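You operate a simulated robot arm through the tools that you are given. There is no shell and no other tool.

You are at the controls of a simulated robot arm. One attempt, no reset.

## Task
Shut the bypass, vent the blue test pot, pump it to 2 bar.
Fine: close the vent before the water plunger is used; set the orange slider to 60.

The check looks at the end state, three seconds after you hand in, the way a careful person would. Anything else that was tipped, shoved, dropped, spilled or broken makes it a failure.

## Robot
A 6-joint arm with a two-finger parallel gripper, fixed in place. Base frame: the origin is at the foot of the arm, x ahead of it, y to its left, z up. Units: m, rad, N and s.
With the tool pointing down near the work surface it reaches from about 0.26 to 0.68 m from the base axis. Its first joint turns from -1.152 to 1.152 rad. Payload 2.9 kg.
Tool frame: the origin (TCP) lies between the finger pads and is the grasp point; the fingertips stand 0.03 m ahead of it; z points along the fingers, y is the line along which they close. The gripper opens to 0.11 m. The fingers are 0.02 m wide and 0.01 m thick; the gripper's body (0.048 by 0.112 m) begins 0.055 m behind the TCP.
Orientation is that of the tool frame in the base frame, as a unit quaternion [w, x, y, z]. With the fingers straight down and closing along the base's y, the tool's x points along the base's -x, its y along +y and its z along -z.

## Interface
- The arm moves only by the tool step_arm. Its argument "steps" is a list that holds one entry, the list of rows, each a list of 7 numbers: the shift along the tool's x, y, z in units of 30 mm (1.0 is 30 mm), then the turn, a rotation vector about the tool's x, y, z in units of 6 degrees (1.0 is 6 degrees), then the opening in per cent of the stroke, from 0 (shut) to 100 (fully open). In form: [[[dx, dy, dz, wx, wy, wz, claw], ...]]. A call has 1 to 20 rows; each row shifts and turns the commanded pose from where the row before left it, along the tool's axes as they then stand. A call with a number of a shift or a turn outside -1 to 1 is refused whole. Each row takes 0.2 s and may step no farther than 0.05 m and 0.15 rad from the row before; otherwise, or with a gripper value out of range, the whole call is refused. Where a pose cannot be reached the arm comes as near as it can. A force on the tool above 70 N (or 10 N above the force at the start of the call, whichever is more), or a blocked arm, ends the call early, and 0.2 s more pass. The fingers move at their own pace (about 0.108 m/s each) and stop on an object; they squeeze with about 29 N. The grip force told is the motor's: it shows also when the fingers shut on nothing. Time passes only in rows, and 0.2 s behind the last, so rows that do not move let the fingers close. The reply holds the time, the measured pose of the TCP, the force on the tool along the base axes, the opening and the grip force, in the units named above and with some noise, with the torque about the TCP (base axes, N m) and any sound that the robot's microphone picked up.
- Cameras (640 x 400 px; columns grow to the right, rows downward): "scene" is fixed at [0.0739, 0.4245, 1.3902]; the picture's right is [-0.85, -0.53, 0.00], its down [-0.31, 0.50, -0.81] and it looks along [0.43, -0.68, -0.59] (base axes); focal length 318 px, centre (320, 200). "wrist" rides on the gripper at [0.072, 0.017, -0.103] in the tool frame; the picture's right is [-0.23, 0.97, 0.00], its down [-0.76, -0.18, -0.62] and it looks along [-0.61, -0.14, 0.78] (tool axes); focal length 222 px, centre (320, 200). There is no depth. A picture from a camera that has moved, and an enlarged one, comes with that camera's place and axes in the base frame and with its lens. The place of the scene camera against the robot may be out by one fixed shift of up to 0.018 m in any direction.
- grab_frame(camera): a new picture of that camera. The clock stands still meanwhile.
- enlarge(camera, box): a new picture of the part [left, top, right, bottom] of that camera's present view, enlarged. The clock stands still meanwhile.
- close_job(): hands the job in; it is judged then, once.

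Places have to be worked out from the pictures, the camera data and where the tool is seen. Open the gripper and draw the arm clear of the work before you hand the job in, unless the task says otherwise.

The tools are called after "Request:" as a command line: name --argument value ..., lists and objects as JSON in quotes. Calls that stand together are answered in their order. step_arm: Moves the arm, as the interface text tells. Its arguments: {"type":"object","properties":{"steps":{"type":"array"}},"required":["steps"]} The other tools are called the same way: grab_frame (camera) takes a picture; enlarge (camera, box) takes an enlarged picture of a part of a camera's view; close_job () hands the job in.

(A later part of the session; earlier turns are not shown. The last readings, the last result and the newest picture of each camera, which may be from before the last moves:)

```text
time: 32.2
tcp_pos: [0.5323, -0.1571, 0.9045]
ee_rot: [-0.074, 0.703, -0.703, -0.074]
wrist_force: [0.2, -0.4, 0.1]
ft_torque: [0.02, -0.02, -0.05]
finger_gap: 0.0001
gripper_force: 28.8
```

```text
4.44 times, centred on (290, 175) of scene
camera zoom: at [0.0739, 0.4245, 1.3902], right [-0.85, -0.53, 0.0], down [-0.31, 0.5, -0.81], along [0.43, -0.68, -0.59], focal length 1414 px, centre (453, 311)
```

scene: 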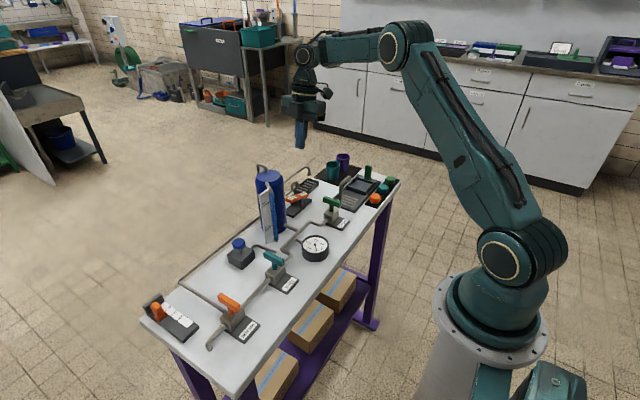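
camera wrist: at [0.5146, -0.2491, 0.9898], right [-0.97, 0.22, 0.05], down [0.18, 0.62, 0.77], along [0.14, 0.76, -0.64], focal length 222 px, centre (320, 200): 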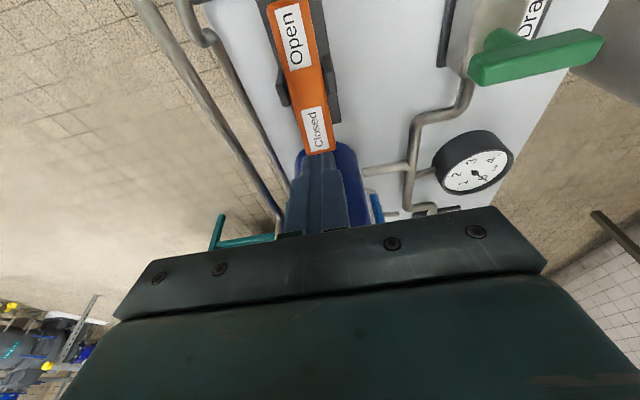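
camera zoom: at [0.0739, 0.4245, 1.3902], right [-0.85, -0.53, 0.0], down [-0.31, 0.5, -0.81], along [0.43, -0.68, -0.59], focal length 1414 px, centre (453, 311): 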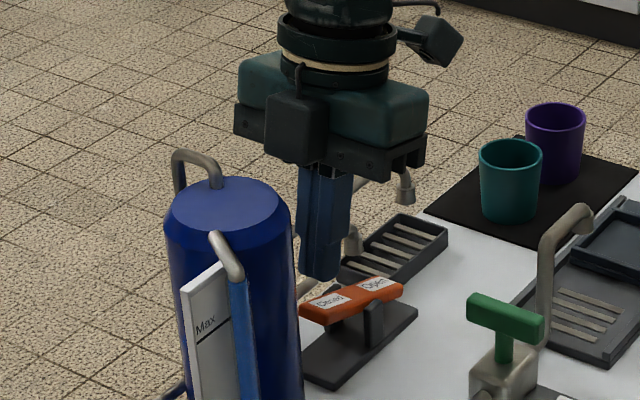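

A box on the gripper's side faces the pot here, leaving little clearance, so I drop this approach. I back off, return to the earlier (proven) orientation and will press the Closed end with the +y finger of the opened gripper instead, keeping the hand at y ≈ -0.21.

Request:
step_arm --steps '[[[-0.193, 0, -0.9095, 0, 0, 0, 0], [-0.193, 0, -0.9095, 0, 0, 0, 0], [-0.193, 0, -0.9095, 0, 0, 0, 0], [-0.193, 0, -0.9095, 0, 0, 0, 0], [0.9175, 0, -0.195, 0, 0, 0, 0], [0.9175, 0, -0.195, 0, 0, 0, 0], [0, 0, 0, 0, 1, 0, 0], [0, 0, 0, 0, 1, 0, 0]]]'

Request:
step_arm --steps '[[[0, 0, 0, 0, 0, 1, 0], [0, 0, 0, 0, 0, 1, 0], [0, 0, 0, 0, 0, 1, 0], [0, 0, 0, 0, 0, 1, 0], [0, 0, 0, 0, 0, 1, 0], [0, 0, 0, 0, 0, 1, 0], [0, 0, 0, 0, 0, 1, 0], [0, 0, 0, 0, 0, 1, 0], [0, 0, 0, 0, 0, 1, 0], [0, 0, 0, 0, 0, 1, 0], [0, 0, 0, 0, 0, 1, 0], [0, 0, 0, 0, 0, 1, 0], [0, 0, 0, 0, 0, 1, 0], [0, 0, 0, 0, 0, 1, 0], [0, 0, 0, 0, 0, 1, 0]]]'

Request:
enlarge --camera "scene" --box '[285, 215, 345, 275]'

```text
time: 34.0
tcp_pos: [0.5327, -0.2141, 1.0165]
ee_rot: [0.0, -0.707, 0.707, -0.001]
wrist_force: [-0.5, 0.1, 0.0]
ft_torque: [-0.02, 0.01, 0.0]
finger_gap: 0.0002
gripper_force: 29.8
```

```text
time: 37.2
tcp_pos: [0.5339, -0.2138, 1.0155]
ee_rot: [0.001, 0.001, 1.0, 0.0]
wrist_force: [-0.2, 0.6, 0.6]
ft_torque: [-0.02, 0.0, 0.02]
finger_gap: 0.0002
gripper_force: 29.0
```

```text
6.67 times, centred on (315, 245) of scene
camera zoom: at [0.0739, 0.4245, 1.3902], right [-0.85, -0.53, 0.0], down [-0.31, 0.5, -0.81], along [0.43, -0.68, -0.59], focal length 2122 px, centre (353, -100)
```

zoom: 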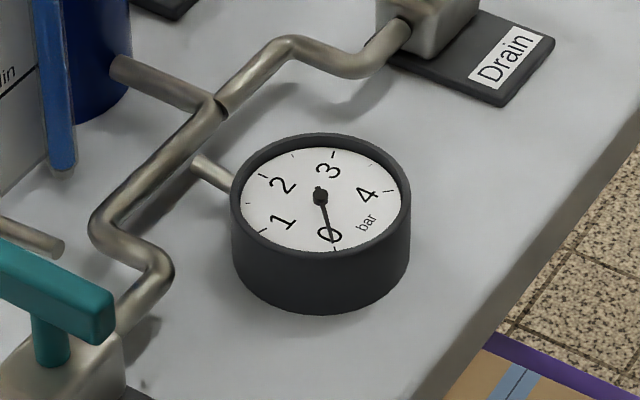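

Gauge remains at 0. I open the gripper here and descend to just above the rocker for a check.

Request:
step_arm --steps '[[[0, 0, 0, 0, 0, 0, 100], [0, 0, 0, 0, 0, 0, 100], [0, 0, 0, 0, 0, 0, 100], [0, 0, 1, 0, 0, 0, 100], [0, 0, 1, 0, 0, 0, 100], [0, 0, 1, 0, 0, 0, 100], [0, 0, 0.5, 0, 0, 0, 100]]]'

Request:
grab_frame --camera "wrist"

Request:
enlarge --camera "scene" --box '[240, 130, 340, 220]'

```text
time: 38.8
tcp_pos: [0.532, -0.2142, 0.9104]
ee_rot: [-0.001, 0.0, 1.0, 0.0]
wrist_force: [-0.8, 0.2, 0.8]
ft_torque: [0.0, 0.0, -0.03]
finger_gap: 0.1101
gripper_force: 0.1
```

```text
taken
camera wrist: at [0.4592, -0.1961, 1.0125], right [0.23, 0.97, 0.0], down [0.76, -0.18, 0.62], along [0.61, -0.14, -0.78], focal length 222 px, centre (320, 200)
```

wrist: 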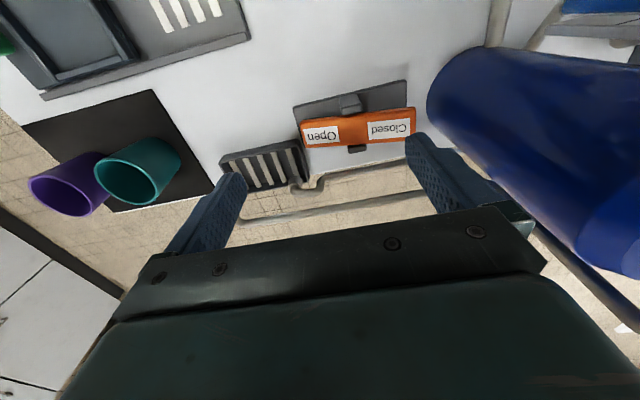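

```text
4.44 times, centred on (290, 175) of scene
camera zoom: at [0.074, 0.4245, 1.3902], right [-0.85, -0.53, 0.0], down [-0.31, 0.5, -0.81], along [0.43, -0.68, -0.59], focal length 1414 px, centre (453, 311)
```

zoom: 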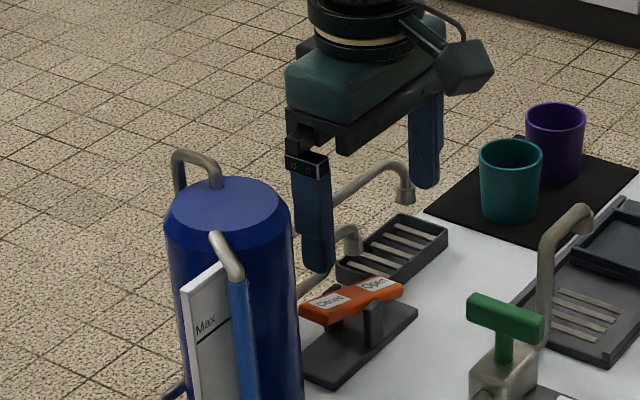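

The +y finger stands over the outer part of the "Closed" label, with the hand well away from the pot. I press in small steps.

Request:
step_arm --steps '[[[0, 0, 0.5, 0, 0, 0, 100], [0, 0, 0.5, 0, 0, 0, 100], [0, 0, 0.2, 0, 0, 0, 100]]]'

```text
time: 39.6
tcp_pos: [0.5321, -0.2143, 0.8738]
ee_rot: [0.0, 0.0, 1.0, 0.0]
wrist_force: [-0.4, 0.5, 1.4]
ft_torque: [0.1, 0.04, 0.02]
finger_gap: 0.1101
gripper_force: 0.1
```

Request:
step_arm --steps '[[[0, 0, 0.2, 0, 0, 0, 100], [0, 0, 0.2, 0, 0, 0, 100]]]'

Request:
enlarge --camera "scene" --box '[260, 150, 340, 220]'

Request:
grab_frame --camera "wrist"

```text
time: 40.2
tcp_pos: [0.5324, -0.2144, 0.8645]
ee_rot: [0.001, -0.001, 1.0, 0.0]
wrist_force: [-2.1, 0.5, 8.4]
ft_torque: [0.51, 0.04, 0.03]
finger_gap: 0.11
gripper_force: 0.0
```

```text
5.71 times, centred on (300, 185) of scene
camera zoom: at [0.0737, 0.4245, 1.3902], right [-0.85, -0.53, 0.0], down [-0.31, 0.5, -0.81], along [0.43, -0.68, -0.59], focal length 1819 px, centre (434, 286)
```

zoom: 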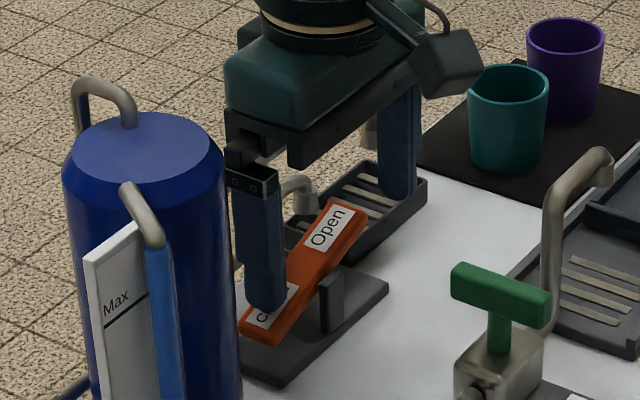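

```text
taken
camera wrist: at [0.4596, -0.1964, 0.9666], right [0.23, 0.97, 0.0], down [0.76, -0.18, 0.62], along [0.61, -0.14, -0.78], focal length 222 px, centre (320, 200)
```

wrist: 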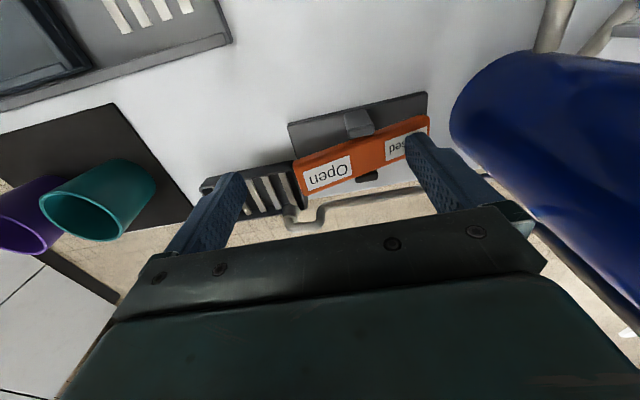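

The rocker has tipped back (Open end up). I press 3 mm more to seat it fully, then lift off and look.

Request:
step_arm --steps '[[[0, 0, 0.1, 0, 0, 0, 100]]]'

Request:
step_arm --steps '[[[0, 0, -0.4, 0, 0, 0, 100], [0, 0, -1, 0, 0, 0, 100], [0, 0, -1, 0, 0, 0, 100], [0, 0, -1, 0, 0, 0, 100], [0, 0, -1, 0, 0, 0, 100]]]'

Request:
enlarge --camera "scene" --box '[250, 155, 330, 225]'

Request:
grab_frame --camera "wrist"

```text
time: 40.6
tcp_pos: [0.5332, -0.2144, 0.8638]
ee_rot: [0.002, -0.001, 1.0, 0.0]
wrist_force: [-11.2, 2.4, 36.8]
ft_torque: [2.05, 0.33, 0.39]
finger_gap: 0.1101
gripper_force: 0.0
```

```text
time: 41.8
tcp_pos: [0.5334, -0.2129, 0.991]
ee_rot: [0.0, 0.0, 1.0, 0.0]
wrist_force: [0.9, 0.2, -0.1]
ft_torque: [0.0, 0.01, 0.01]
finger_gap: 0.11
gripper_force: 0.0
```

```text
5.71 times, centred on (290, 190) of scene
camera zoom: at [0.0739, 0.4245, 1.3902], right [-0.85, -0.53, 0.0], down [-0.31, 0.5, -0.81], along [0.43, -0.68, -0.59], focal length 1819 px, centre (491, 257)
```

zoom: 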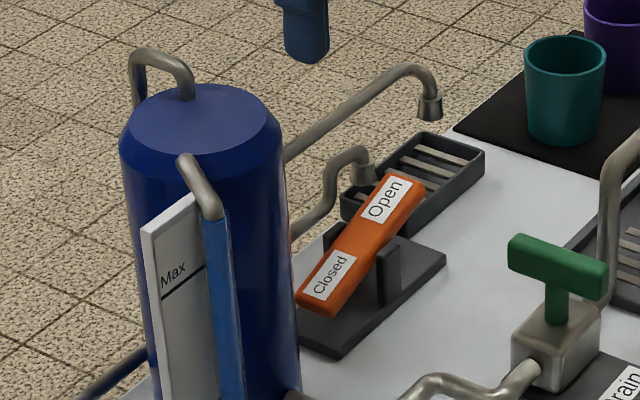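

```text
taken
camera wrist: at [0.4599, -0.1957, 1.0935], right [0.23, 0.97, 0.0], down [0.76, -0.18, 0.62], along [0.61, -0.14, -0.78], focal length 222 px, centre (320, 200)
```

wrist: 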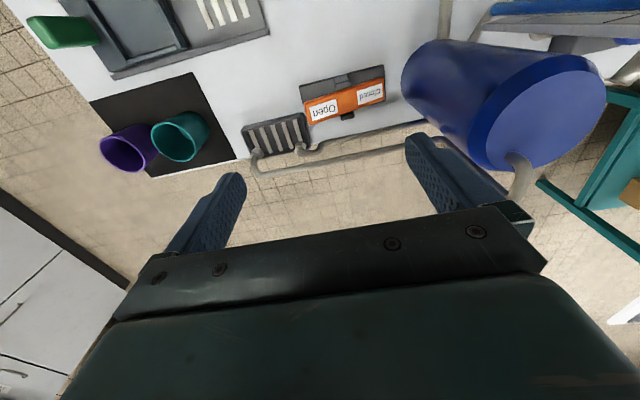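

The vent is closed again exactly as at the start, with the gauge at 0. Now I go high over to the plunger area and inspect it.

Request:
step_arm --steps '[[[0, 0, -1, 0, 0, 0, 100], [0, 0, -1, 0, 0, 0, 100], [0, 0, -1, 0, 0, 0, 100], [0, 0, -1, 0, 0, 0, 100], [0.312, 1, 0, 0, 0, 0, 0], [0.312, 1, 0, 0, 0, 0, 0], [0.312, 1, 0, 0, 0, 0, 0], [0.312, 1, 0, 0, 0, 0, 0], [0.312, 1, 0, 0, 0, 0, 0], [0.312, 1, 0, 0, 0, 0, 0], [0.312, 1, 0, 0, 0, 0, 0], [0.312, 1, 0, 0, 0, 0, 0], [0.312, 1, 0, 0, 0, 0, 0], [0.312, 1, 0, 0, 0, 0, 0], [0.312, 1, 0, 0, 0, 0, 0], [0, 0, 1, 0, 0, 0, 0], [0, 0, 1, 0, 0, 0, 0], [0, 0, 1, 0, 0, 0, 0], [0, 0, 1, 0, 0, 0, 0]]]'

Request:
grab_frame --camera "wrist"

Request:
enlarge --camera "scene" --box '[200, 210, 320, 300]'

```text
time: 45.8
tcp_pos: [0.4298, 0.1152, 0.9913]
ee_rot: [0.0, 0.0, 1.0, 0.0]
wrist_force: [0.7, 0.0, -0.5]
ft_torque: [0.02, 0.01, 0.03]
finger_gap: 0.0
gripper_force: 28.8
```

```text
taken
camera wrist: at [0.3563, 0.1336, 1.0941], right [0.23, 0.97, 0.0], down [0.76, -0.18, 0.62], along [0.61, -0.14, -0.78], focal length 222 px, centre (320, 200)
```

wrist: 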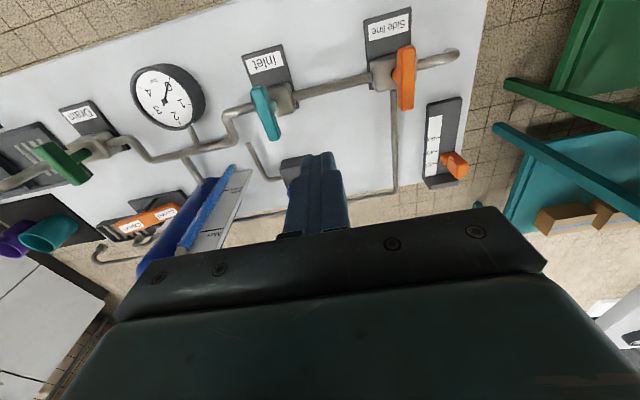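

```text
4.44 times, centred on (260, 255) of scene
camera zoom: at [0.0739, 0.4245, 1.3902], right [-0.85, -0.53, 0.0], down [-0.31, 0.5, -0.81], along [0.43, -0.68, -0.59], focal length 1414 px, centre (587, -44)
```

zoom: 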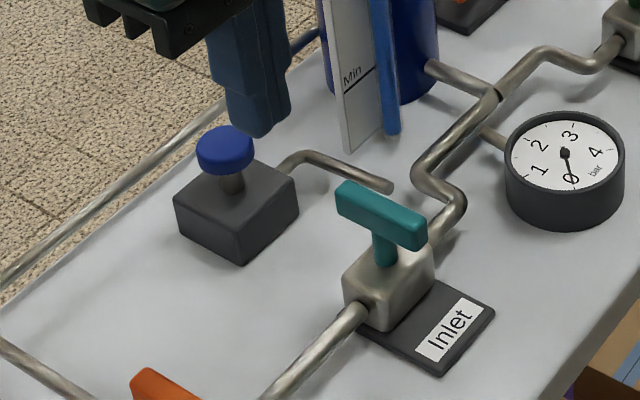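

The fingers hide the knob; I shift sideways to measure it better.

Request:
step_arm --steps '[[[0.2, 1, 0, 0, 0, 0, 0], [0.2, 1, 0, 0, 0, 0, 0], [0.2, 0.7, 0, 0, 0, 0, 0]]]'

Request:
enlarge --camera "wrist" --box '[130, 90, 330, 220]'

Request:
enlarge --camera "wrist" --box '[340, 60, 460, 180]'

```text
time: 46.6
tcp_pos: [0.4112, 0.1977, 0.992]
ee_rot: [0.001, 0.0, 1.0, 0.0]
wrist_force: [0.6, -0.5, 0.3]
ft_torque: [-0.01, -0.03, 0.0]
finger_gap: 0.0
gripper_force: 29.0
```

```text
3.08 times, centred on (230, 155) of wrist
camera zoom: at [0.3376, 0.2148, 1.0944], right [0.23, 0.97, 0.0], down [0.76, -0.18, 0.62], along [0.61, -0.14, -0.78], focal length 684 px, centre (597, 338)
```

zoom: 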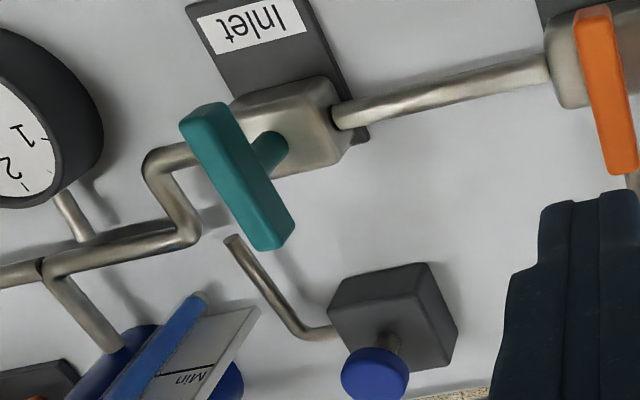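

```text
3.33 times, centred on (400, 120) of wrist
camera zoom: at [0.3376, 0.2148, 1.0944], right [0.23, 0.97, 0.0], down [0.76, -0.18, 0.62], along [0.61, -0.14, -0.78], focal length 740 px, centre (53, 467)
```

zoom: 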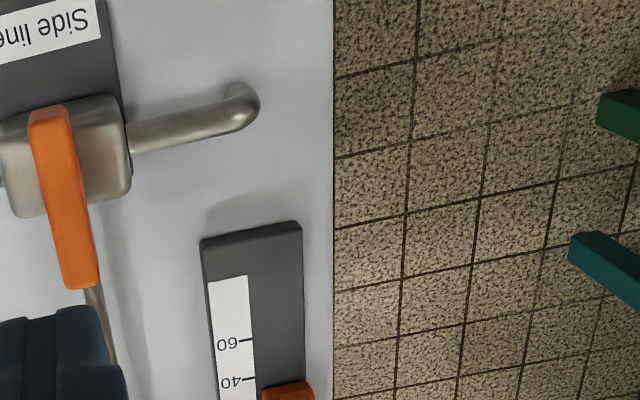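

The knob top is at about (0.521, 0.067, 0.858), and the sight-glass board ends near y ≈ -0.003, so a straight-down approach has room. I move above the knob with closed fingers.

Request:
step_arm --steps '[[[-0.73, -0.858, 0, 0, 0, 0, 0], [-0.73, -0.858, 0, 0, 0, 0, 0], [-0.73, -0.858, 0, 0, 0, 0, 0], [-0.73, -0.858, 0, 0, 0, 0, 0], [-0.73, -0.858, 0, 0, 0, 0, 0], [0, 0, 0.7, 0, 0, 0, 0], [0, 0, 0.7, 0, 0, 0, 0]]]'

Request:
grab_frame --camera "wrist"

Request:
enlarge --camera "scene" --box '[190, 180, 330, 285]'

```text
time: 48.2
tcp_pos: [0.5209, 0.0678, 0.9489]
ee_rot: [0.0, 0.0, 1.0, 0.0]
wrist_force: [0.3, 0.5, 0.6]
ft_torque: [0.02, 0.0, -0.01]
finger_gap: 0.0
gripper_force: 29.0
```

```text
taken
camera wrist: at [0.4476, 0.0857, 1.0522], right [0.23, 0.97, 0.0], down [0.76, -0.18, 0.62], along [0.61, -0.14, -0.78], focal length 222 px, centre (320, 200)
```

wrist: 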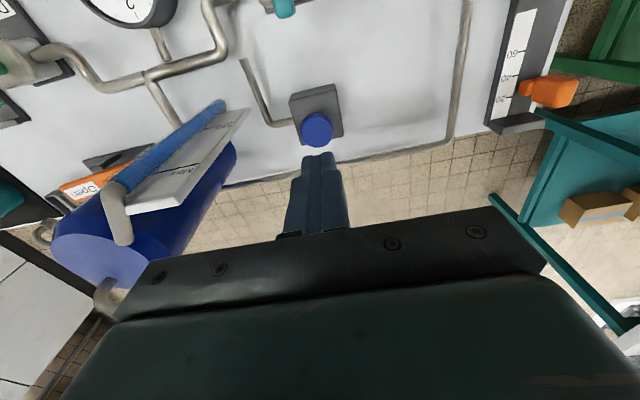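

```text
3.81 times, centred on (260, 232) of scene
camera zoom: at [0.074, 0.4245, 1.3902], right [-0.85, -0.53, 0.0], down [-0.31, 0.5, -0.81], along [0.43, -0.68, -0.59], focal length 1212 px, centre (549, 76)
```

zoom: 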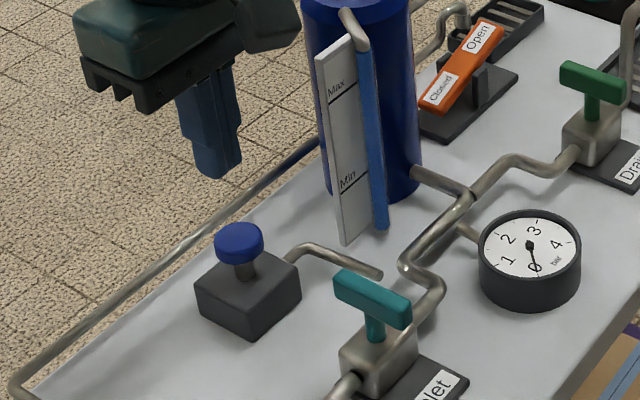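

The fingertips are centred over the knob (within ~2 mm). I descend near to it and then press in small steps.

Request:
step_arm --steps '[[[0, 0, 0.8, 0, 0, 0, 0], [0, 0, 0.8, 0, 0, 0, 0], [0, 0, 0.2, 0, 0, 0, 0], [0, 0, 0.1, 0, 0, 0, 0]]]'

```text
time: 49.2
tcp_pos: [0.5205, 0.0685, 0.8911]
ee_rot: [0.0, -0.001, 1.0, 0.0]
wrist_force: [0.3, -0.4, 1.6]
ft_torque: [-0.04, -0.02, 0.01]
finger_gap: 0.0001
gripper_force: 29.4
```

Request:
step_arm --steps '[[[0, 0, 0.15, 0, 0, 0, 0]]]'

Request:
enlarge --camera "scene" --box '[210, 200, 350, 305]'

```text
time: 49.6
tcp_pos: [0.5218, 0.0683, 0.8879]
ee_rot: [0.0, 0.001, 1.0, 0.0]
wrist_force: [-0.1, -1.2, 2.5]
ft_torque: [0.0, -0.01, 0.03]
finger_gap: 0.0
gripper_force: 29.4
```

```text
3.81 times, centred on (280, 252) of scene
camera zoom: at [0.0739, 0.4245, 1.3902], right [-0.85, -0.53, 0.0], down [-0.31, 0.5, -0.81], along [0.43, -0.68, -0.59], focal length 1212 px, centre (472, 0)
```

zoom: 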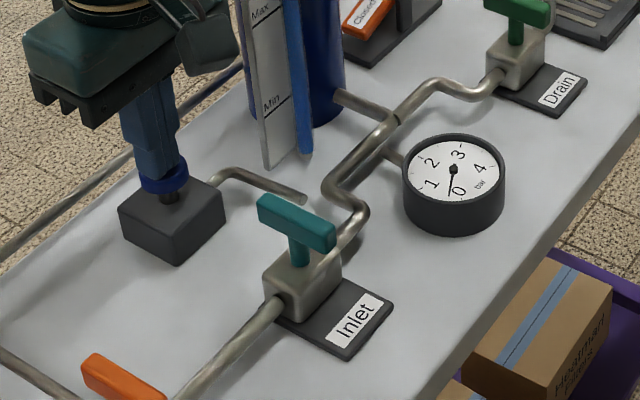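

Contact made (2.5 N) and the needle seems to have moved slightly. I enlarge the gauge.

Request:
enlarge --camera "scene" --box '[295, 228, 335, 268]'

```text
10.00 times, centred on (315, 248) of scene
camera zoom: at [0.0739, 0.4245, 1.3902], right [-0.85, -0.53, 0.0], down [-0.31, 0.5, -0.81], along [0.43, -0.68, -0.59], focal length 3183 px, centre (370, -280)
```

zoom: 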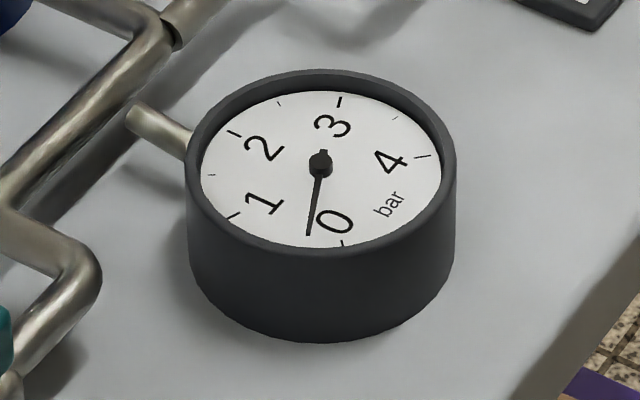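

One 3-4 mm press gave about 0.3 bar. I continue slowly, checking force and gauge.

Request:
step_arm --steps '[[[0, 0, 0.15, 0, 0, 0, 0]]]'

Request:
enlarge --camera "scene" --box '[295, 228, 335, 268]'

```text
time: 50.0
tcp_pos: [0.521, 0.0672, 0.8842]
ee_rot: [0.0, 0.0, 1.0, 0.0]
wrist_force: [-0.1, -0.2, 3.5]
ft_torque: [-0.02, 0.01, -0.02]
finger_gap: 0.0001
gripper_force: 29.1
```

```text
10.00 times, centred on (315, 248) of scene
camera zoom: at [0.0739, 0.4245, 1.3902], right [-0.85, -0.53, 0.0], down [-0.31, 0.5, -0.81], along [0.43, -0.68, -0.59], focal length 3183 px, centre (370, -280)
```

zoom: 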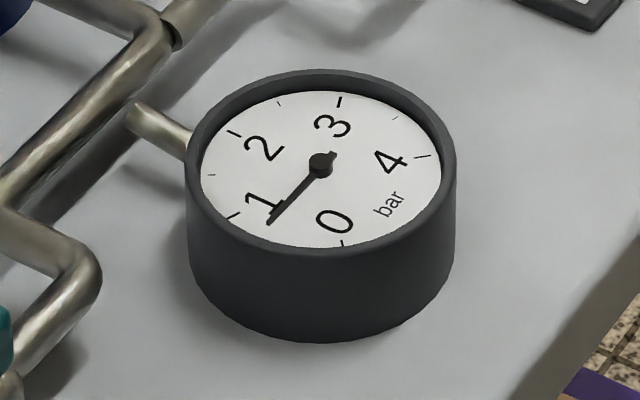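

Gauge about 0.7 bar, rising roughly 0.4 bar per 4.5 mm. I press on.

Request:
step_arm --steps '[[[0, 0, 0.15, 0, 0, 0, 0], [0, 0, 0, 0, 0, 0, 0]]]'

Request:
enlarge --camera "scene" --box '[295, 228, 335, 268]'

```text
time: 50.6
tcp_pos: [0.5213, 0.0678, 0.8789]
ee_rot: [0.001, -0.001, 1.0, 0.0]
wrist_force: [-1.6, 1.4, 5.4]
ft_torque: [0.05, -0.01, 0.01]
finger_gap: 0.0
gripper_force: 29.5
heard: click
```

```text
10.00 times, centred on (315, 248) of scene
camera zoom: at [0.0739, 0.4245, 1.3902], right [-0.85, -0.53, 0.0], down [-0.31, 0.5, -0.81], along [0.43, -0.68, -0.59], focal length 3183 px, centre (370, -280)
```

zoom: 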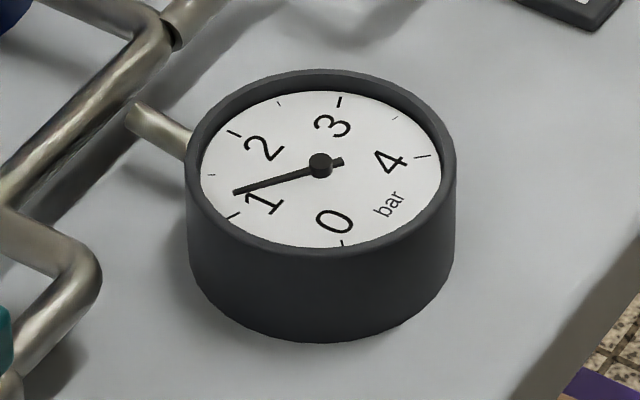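

A click and a reading near 1.2 bar. I press a little more to see whether this is the end of the stroke.

Request:
step_arm --steps '[[[0, 0, 0.1, 0, 0, 0, 0], [0, 0, 0, 0, 0, 0, 0]]]'

Request:
enlarge --camera "scene" --box '[295, 228, 335, 268]'

Request:
enlarge --camera "scene" --box '[210, 220, 270, 280]'

```text
time: 51.2
tcp_pos: [0.5209, 0.0682, 0.8762]
ee_rot: [0.0, 0.001, 1.0, 0.0]
wrist_force: [-1.1, -0.5, 5.6]
ft_torque: [-0.01, -0.03, -0.03]
finger_gap: 0.0
gripper_force: 28.7
```

```text
10.00 times, centred on (315, 248) of scene
camera zoom: at [0.0738, 0.4245, 1.3902], right [-0.85, -0.53, 0.0], down [-0.31, 0.5, -0.81], along [0.43, -0.68, -0.59], focal length 3183 px, centre (370, -280)
```

zoom: 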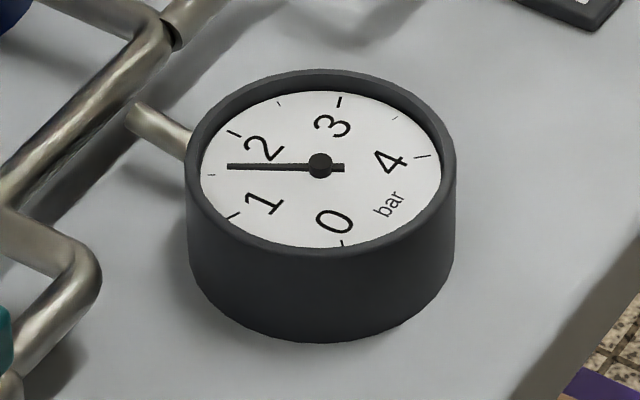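

```text
6.67 times, centred on (240, 250) of scene
camera zoom: at [0.0738, 0.4245, 1.3902], right [-0.85, -0.53, 0.0], down [-0.31, 0.5, -0.81], along [0.43, -0.68, -0.59], focal length 2122 px, centre (853, -133)
```

zoom: 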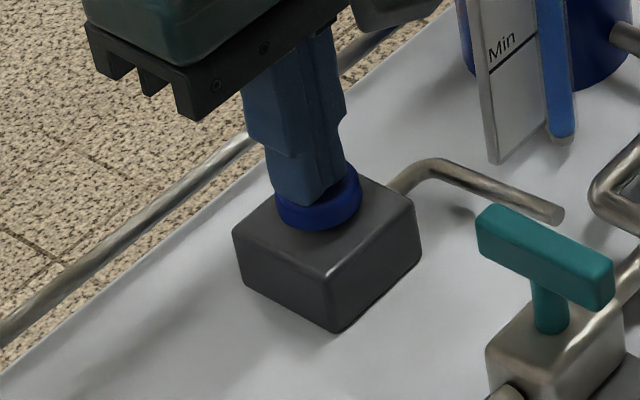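

About 1.55-1.6 bar now, and the knob still has a little travel. I press 2 mm more.

Request:
step_arm --steps '[[[0, 0, 0.07, 0, 0, 0, 0], [0, 0, 0, 0, 0, 0, 0]]]'

Request:
enlarge --camera "scene" --box '[295, 228, 335, 268]'

```text
time: 51.8
tcp_pos: [0.5208, 0.0686, 0.8737]
ee_rot: [0.0, 0.0, 1.0, 0.001]
wrist_force: [0.2, 0.1, 6.2]
ft_torque: [-0.03, -0.06, -0.01]
finger_gap: 0.0001
gripper_force: 28.8
```

```text
10.00 times, centred on (315, 248) of scene
camera zoom: at [0.0739, 0.4245, 1.3902], right [-0.85, -0.53, 0.0], down [-0.31, 0.5, -0.81], along [0.43, -0.68, -0.59], focal length 3183 px, centre (370, -280)
```

zoom: 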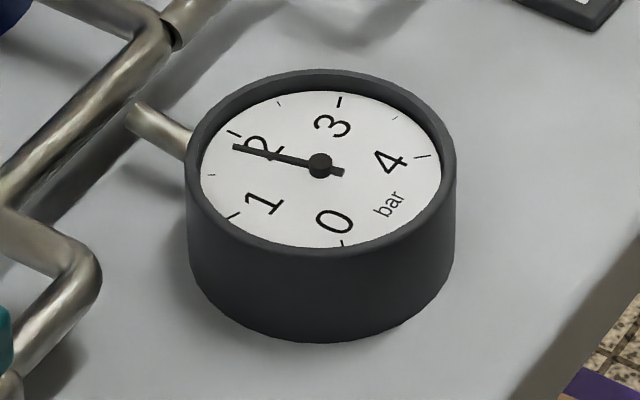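

Now about 1.8 bar. I press about 1 mm more.

Request:
step_arm --steps '[[[0, 0, 0.035, 0, 0, 0, 0], [0, 0, 0, 0, 0, 0, 0]]]'

Request:
enlarge --camera "scene" --box '[295, 228, 335, 268]'

```text
time: 52.4
tcp_pos: [0.5206, 0.0683, 0.872]
ee_rot: [0.0, 0.0, 1.0, 0.001]
wrist_force: [3.3, 0.0, 6.3]
ft_torque: [-0.02, -0.1, 0.01]
finger_gap: 0.0
gripper_force: 28.8
```

```text
10.00 times, centred on (315, 248) of scene
camera zoom: at [0.0739, 0.4245, 1.3902], right [-0.85, -0.53, 0.0], down [-0.31, 0.5, -0.81], along [0.43, -0.68, -0.59], focal length 3183 px, centre (370, -280)
```

zoom: 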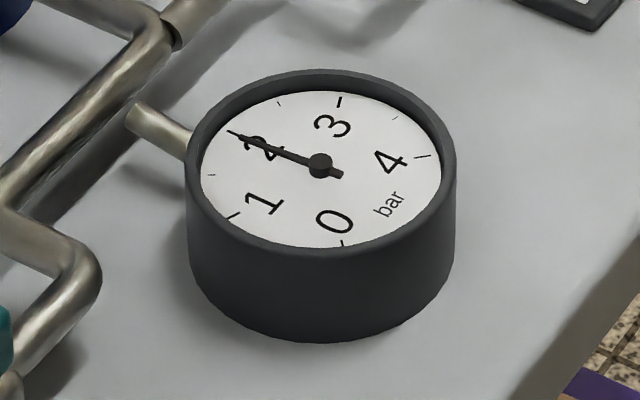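

The needle is about on the 2 mark. I magnify the dial further and also check the wrist view.

Request:
enlarge --camera "scene" --box '[304, 234, 328, 256]'

Request:
grab_frame --camera "wrist"

```text
16.00 times, centred on (316, 245) of scene
camera zoom: at [0.0739, 0.4245, 1.3902], right [-0.85, -0.53, 0.0], down [-0.31, 0.5, -0.81], along [0.43, -0.68, -0.59], focal length 5092 px, centre (384, -520)
```

zoom: 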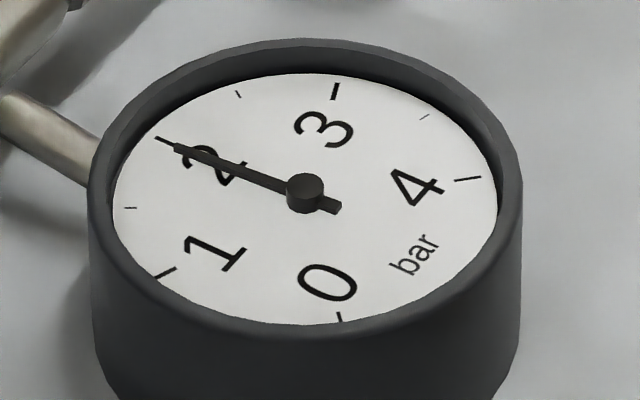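

```text
taken
camera wrist: at [0.4475, 0.086, 0.9757], right [0.23, 0.97, 0.0], down [0.76, -0.18, 0.62], along [0.61, -0.14, -0.78], focal length 222 px, centre (320, 200)
```

wrist: 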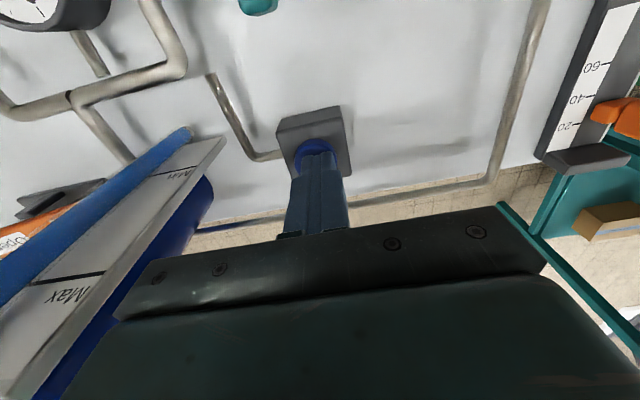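

Careful reading gives about 1.96 bar. I add a hair (0.3 mm) and re-read.

Request:
step_arm --steps '[[[0, 0, 0.01, 0, 0, 0, 0], [0, 0, 0, 0, 0, 0, 0]]]'

Request:
enlarge --camera "scene" --box '[304, 234, 328, 256]'

```text
time: 53.0
tcp_pos: [0.5202, 0.0672, 0.8729]
ee_rot: [0.0, 0.0, 1.0, 0.0]
wrist_force: [3.7, 0.2, 7.0]
ft_torque: [-0.04, -0.1, -0.02]
finger_gap: 0.0001
gripper_force: 29.2
```

```text
16.00 times, centred on (316, 245) of scene
camera zoom: at [0.0739, 0.4245, 1.3902], right [-0.85, -0.53, 0.0], down [-0.31, 0.5, -0.81], along [0.43, -0.68, -0.59], focal length 5092 px, centre (384, -520)
```

zoom: 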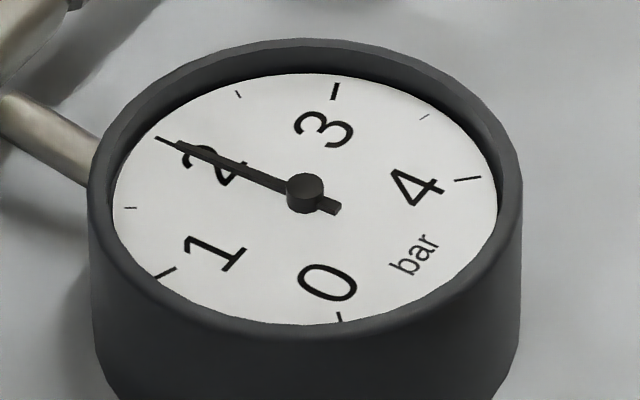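

The needle now lies right on the 2 mark. I lift off the knob slowly and see whether the pressure holds.

Request:
step_arm --steps '[[[0, 0, -0.15, 0, 0, 0, 0], [0, 0, -0.3, 0, 0, 0, 0], [0, 0, -0.5, 0, 0, 0, 0]]]'

Request:
enlarge --camera "scene" --box '[304, 234, 328, 256]'

Request:
enlarge --camera "scene" --box '[210, 200, 350, 305]'

```text
time: 53.8
tcp_pos: [0.5195, 0.0678, 0.9004]
ee_rot: [-0.002, 0.0, 1.0, 0.0]
wrist_force: [0.5, 0.3, -0.3]
ft_torque: [-0.02, -0.01, -0.02]
finger_gap: 0.0
gripper_force: 29.4
```

```text
16.00 times, centred on (316, 245) of scene
camera zoom: at [0.0739, 0.4245, 1.3902], right [-0.85, -0.53, 0.0], down [-0.31, 0.5, -0.81], along [0.43, -0.68, -0.59], focal length 5092 px, centre (384, -520)
```

zoom: 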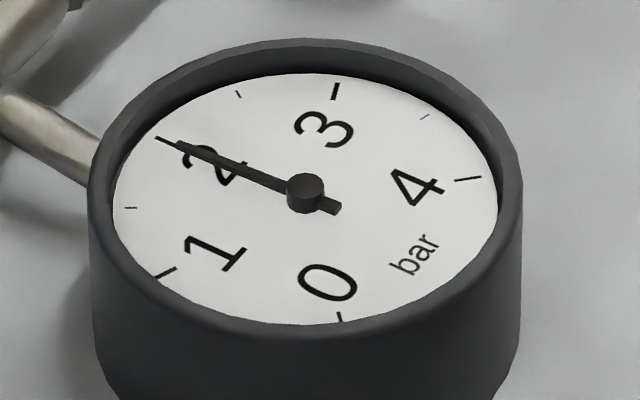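

```text
3.81 times, centred on (280, 252) of scene
camera zoom: at [0.0739, 0.4245, 1.3902], right [-0.85, -0.53, 0.0], down [-0.31, 0.5, -0.81], along [0.43, -0.68, -0.59], focal length 1212 px, centre (472, 0)
```

zoom: 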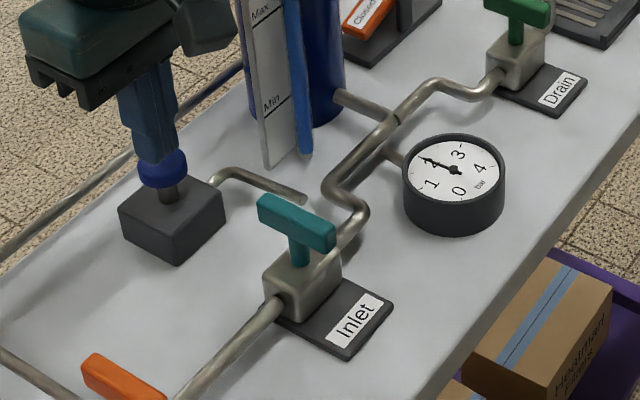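

The plunger sprang back and the pressure holds at 2 bar. Now the slider: I rise and move for a close view of its scale.

Request:
step_arm --steps '[[[0, 0, -0.9, 0, 0, 0, 0], [0, 0, -0.9, 0, 0, 0, 0], [0, 0, -0.9, 0, 0, 0, 0], [0.389, 0.845, 0, 0, 0, 0, 0], [0.389, 0.845, 0, 0, 0, 0, 0], [0.389, 0.845, 0, 0, 0, 0, 0], [0.389, 0.845, 0, 0, 0, 0, 0], [0.389, 0.845, 0, 0, 0, 0, 0], [0.389, 0.845, 0, 0, 0, 0, 0]]]'

Request:
grab_frame --camera "wrist"

Request:
enlarge --camera "wrist" --box '[350, 90, 450, 190]'

Request:
enlarge --camera "scene" --box '[135, 285, 215, 350]'

```text
time: 55.8
tcp_pos: [0.4503, 0.2205, 0.9827]
ee_rot: [0.0, 0.0, 1.0, 0.0]
wrist_force: [-0.1, -1.0, -0.6]
ft_torque: [-0.01, -0.01, -0.02]
finger_gap: 0.0002
gripper_force: 28.8
```

```text
taken
camera wrist: at [0.3772, 0.2383, 1.0857], right [0.23, 0.97, 0.0], down [0.76, -0.18, 0.62], along [0.61, -0.14, -0.78], focal length 222 px, centre (320, 200)
```

wrist: 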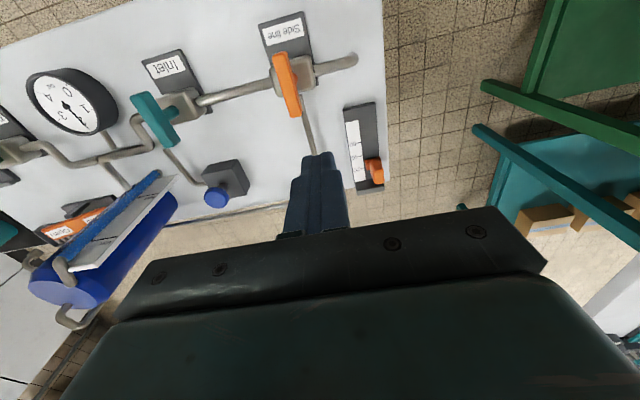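

```text
4.00 times, centred on (400, 140) of wrist
camera zoom: at [0.3772, 0.2383, 1.0857], right [0.23, 0.97, 0.0], down [0.76, -0.18, 0.62], along [0.61, -0.14, -0.78], focal length 888 px, centre (0, 440)
```

zoom: 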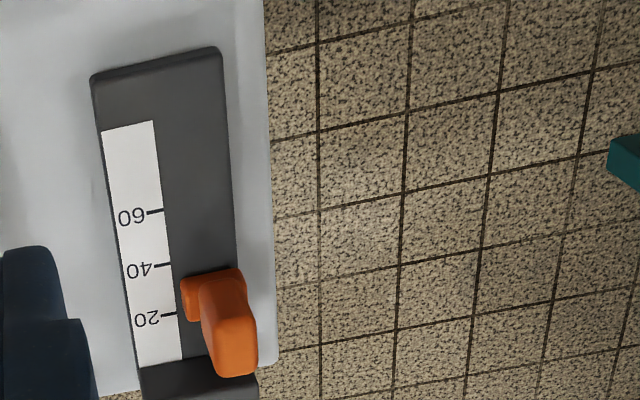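

```text
6.15 times, centred on (175, 318) of scene
camera zoom: at [0.074, 0.4245, 1.3902], right [-0.85, -0.53, 0.0], down [-0.31, 0.5, -0.81], along [0.43, -0.68, -0.59], focal length 1958 px, centre (1212, -523)
```

zoom: 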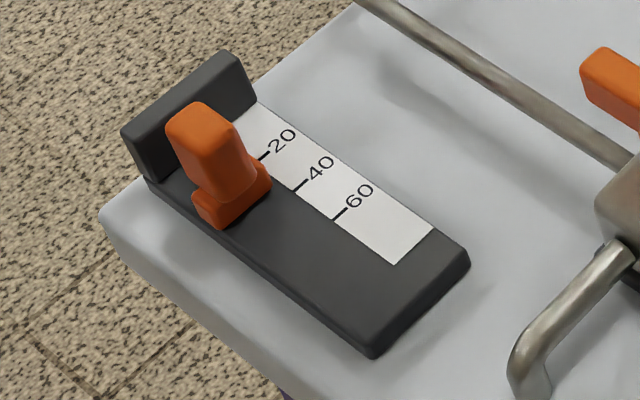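

Ticks 20/40/60 lie at x ≈ 0.549/0.529/0.509 (1 mm per unit), rail surface z ≈ 0.812; the carriage now stands near 25. I enlarge more to find its pointer and the handle's exact place.

Request:
enlarge --camera "wrist" --box '[375, 135, 425, 190]'

Request:
enlarge --camera "scene" --box '[150, 295, 190, 330]'

```text
7.27 times, centred on (400, 162) of wrist
camera zoom: at [0.3772, 0.2383, 1.0857], right [0.23, 0.97, 0.0], down [0.76, -0.18, 0.62], along [0.61, -0.14, -0.78], focal length 1615 px, centre (-262, 473)
```

zoom: 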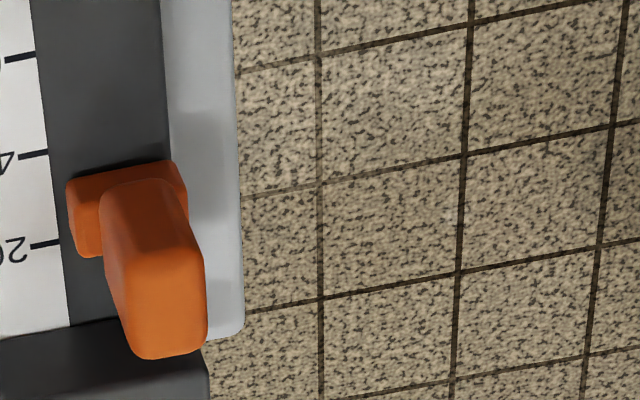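

```text
11.43 times, centred on (170, 312) of scene
camera zoom: at [0.074, 0.4245, 1.3902], right [-0.85, -0.53, 0.0], down [-0.31, 0.5, -0.81], along [0.43, -0.68, -0.59], focal length 3637 px, centre (2034, -1086)
```

zoom: 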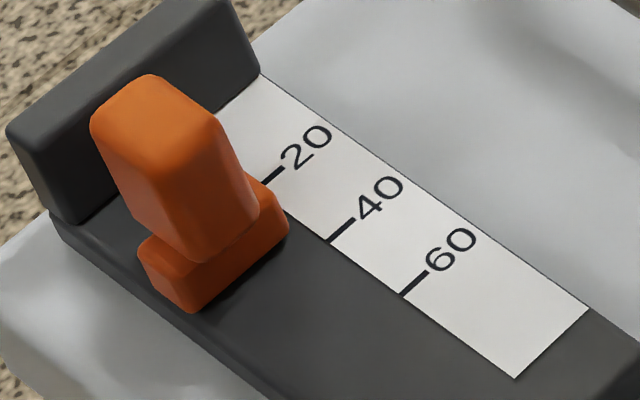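

The carriage centre stands near 24, the handle (about 15 mm wide in y) at about (0.545, 0.276), top z ≈ 0.857. I move above it with the gripper partly open.

Request:
step_arm --steps '[[[-0.789, 0.46, 0, 0, 0, 0, 40], [-0.789, 0.46, 0, 0, 0, 0, 40], [-0.789, 0.46, 0, 0, 0, 0, 40], [-0.789, 0.46, 0, 0, 0, 0, 40], [0, 0, 0.7, 0, 0, 0, 40], [0, 0, 0.7, 0, 0, 0, 40], [0, 0, 0.5, 0, 0, 0, 40]]]'

Request:
grab_frame --camera "wrist"

Request:
enlarge --camera "scene" --box '[120, 240, 240, 350]'

```text
time: 57.4
tcp_pos: [0.5461, 0.2752, 0.9248]
ee_rot: [0.0, 0.0, 1.0, 0.0]
wrist_force: [0.3, -0.3, 0.8]
ft_torque: [-0.01, 0.0, -0.01]
finger_gap: 0.0439
gripper_force: 0.1
```

```text
taken
camera wrist: at [0.4726, 0.293, 1.028], right [0.23, 0.97, 0.0], down [0.76, -0.18, 0.62], along [0.61, -0.14, -0.78], focal length 222 px, centre (320, 200)
```

wrist: 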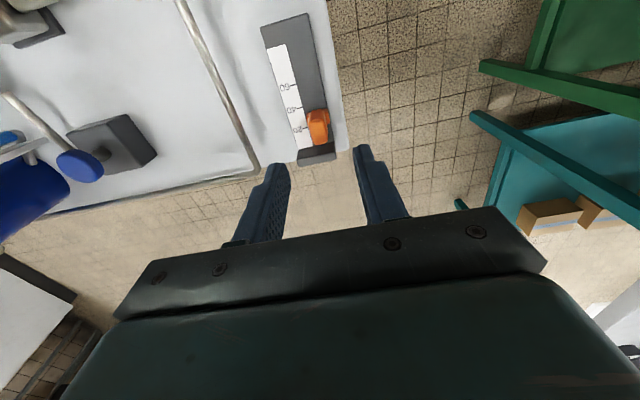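

```text
3.64 times, centred on (180, 295) of scene
camera zoom: at [0.074, 0.4245, 1.3902], right [-0.85, -0.53, 0.0], down [-0.31, 0.5, -0.81], along [0.43, -0.68, -0.59], focal length 1157 px, centre (829, -146)
```

zoom: 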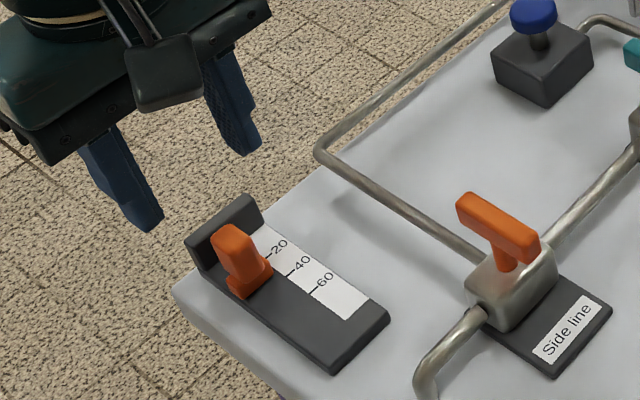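

From here the camera looks nearly straight down on the carriage; I enlarge that for a better measurement.

Request:
enlarge --camera "wrist" --box '[260, 70, 350, 170]'

```text
4.00 times, centred on (305, 120) of wrist
camera zoom: at [0.4726, 0.293, 1.028], right [0.23, 0.97, 0.0], down [0.76, -0.18, 0.62], along [0.61, -0.14, -0.78], focal length 888 px, centre (380, 520)
```

zoom: 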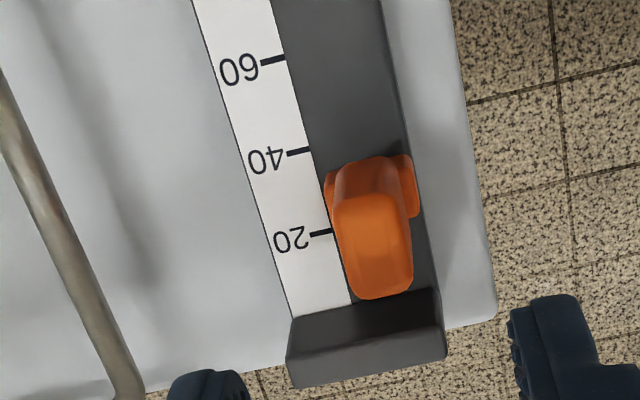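

Handle centre is about (0.543, 0.276) with its top at z ≈ 0.853. I descend so the fingers straddle it above the carriage base, then close.

Request:
step_arm --steps '[[[0.067, 0.033, 0.7, 0, 0, 0, 40], [0, 0, 0.7, 0, 0, 0, 40], [0, 0, 0.5, 0, 0, 0, 40], [0, 0, 0.25, 0, 0, 0, 40]]]'

Request:
grab_frame --camera "wrist"

Request:
enlarge --camera "scene" --box '[120, 270, 220, 350]'

```text
time: 58.4
tcp_pos: [0.5441, 0.2769, 0.8604]
ee_rot: [0.0, 0.0, 1.0, -0.001]
wrist_force: [0.1, -0.3, 0.4]
ft_torque: [-0.01, -0.01, 0.0]
finger_gap: 0.0442
gripper_force: 0.1
```

```text
taken
camera wrist: at [0.4704, 0.2943, 0.9632], right [0.23, 0.97, 0.0], down [0.76, -0.18, 0.62], along [0.61, -0.14, -0.78], focal length 222 px, centre (320, 200)
```

wrist: 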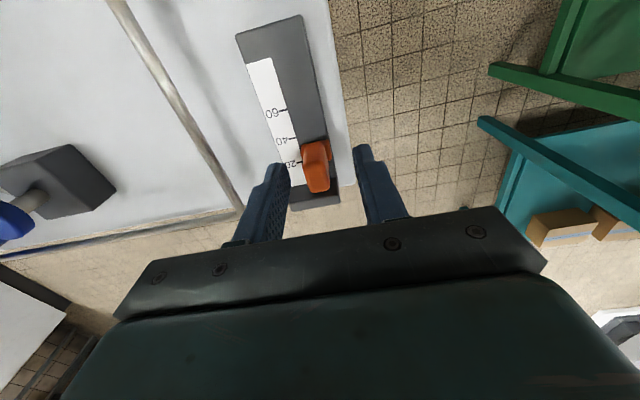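

```text
5.00 times, centred on (170, 310) of scene
camera zoom: at [0.0739, 0.4245, 1.3902], right [-0.85, -0.53, 0.0], down [-0.31, 0.5, -0.81], along [0.43, -0.68, -0.59], focal length 1591 px, centre (1070, -350)
```

zoom: 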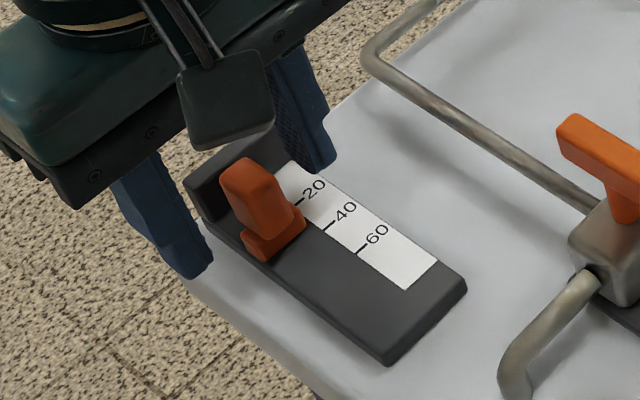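

The handle stands between the fingers with nothing touching. I close on it.

Request:
step_arm --steps '[[[0, 0, 0, 0, 0, 0, 0], [0, 0, 0, 0, 0, 0, 0], [0, 0, 0, 0, 0, 0, 0]]]'

```text
time: 59.2
tcp_pos: [0.5441, 0.2751, 0.8602]
ee_rot: [-0.001, 0.002, 1.0, -0.001]
wrist_force: [0.2, -13.5, -0.5]
ft_torque: [-0.18, -0.08, 0.11]
finger_gap: 0.0134
gripper_force: 44.7
```

Gripped (13.4 mm) with some side load; I ease 1.5 mm toward -y and slide the carriage about 30 mm toward 60, then check.

Request:
step_arm --steps '[[[0, -0.05, 0, 0, 0, 0, 0], [0.1, 0, 0, 0, 0, 0, 0], [0.2, 0, 0, 0, 0, 0, 0], [0.2, 0, 0, 0, 0, 0, 0]]]'

```text
time: 60.2
tcp_pos: [0.5292, 0.275, 0.8612]
ee_rot: [0.0, 0.0, 1.0, 0.0]
wrist_force: [-0.6, -6.2, -1.6]
ft_torque: [-0.1, 0.43, 0.04]
finger_gap: 0.0133
gripper_force: 45.4
```

The carriage follows easily. I slide 15 mm further and take a look.

Request:
step_arm --steps '[[[0.2, 0, 0, 0, 0, 0, 0], [0.2, 0, 0, 0, 0, 0, 0], [0.1, 0, 0, 0, 0, 0, 0]]]'

Request:
enlarge --camera "wrist" --box '[230, 60, 360, 200]'

Request:
enlarge --camera "scene" --box '[150, 290, 220, 350]'

```text
time: 61.0
tcp_pos: [0.5137, 0.2752, 0.861]
ee_rot: [0.0, -0.001, 1.0, 0.0]
wrist_force: [0.3, -3.1, -7.0]
ft_torque: [-0.07, -0.52, -0.02]
finger_gap: 0.0131
gripper_force: 44.7
```

```text
2.86 times, centred on (295, 130) of wrist
camera zoom: at [0.4403, 0.2926, 0.9632], right [0.23, 0.97, 0.0], down [0.76, -0.18, 0.62], along [0.61, -0.14, -0.78], focal length 635 px, centre (391, 400)
```

zoom: 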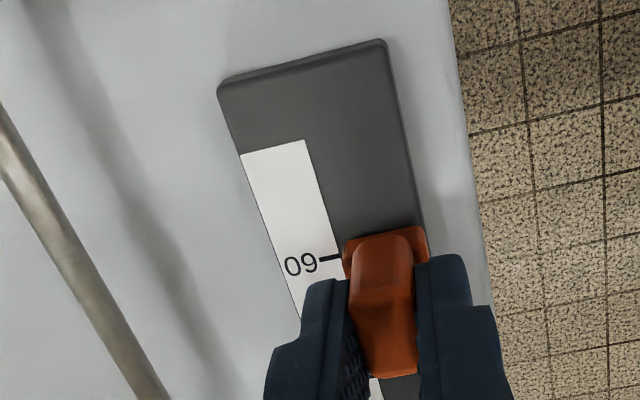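

```text
6.67 times, centred on (185, 320) of scene
camera zoom: at [0.074, 0.4245, 1.3902], right [-0.85, -0.53, 0.0], down [-0.31, 0.5, -0.81], along [0.43, -0.68, -0.59], focal length 2122 px, centre (1220, -600)
```

zoom: 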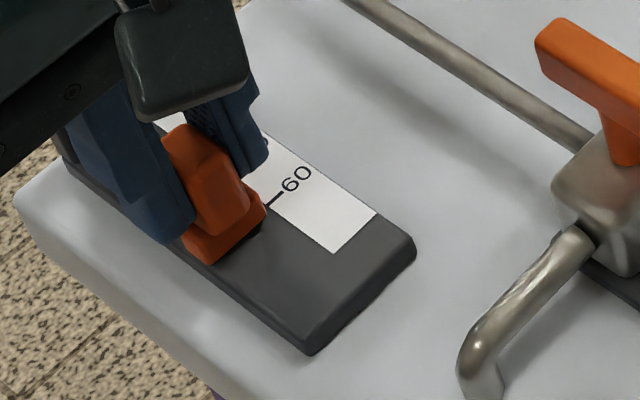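

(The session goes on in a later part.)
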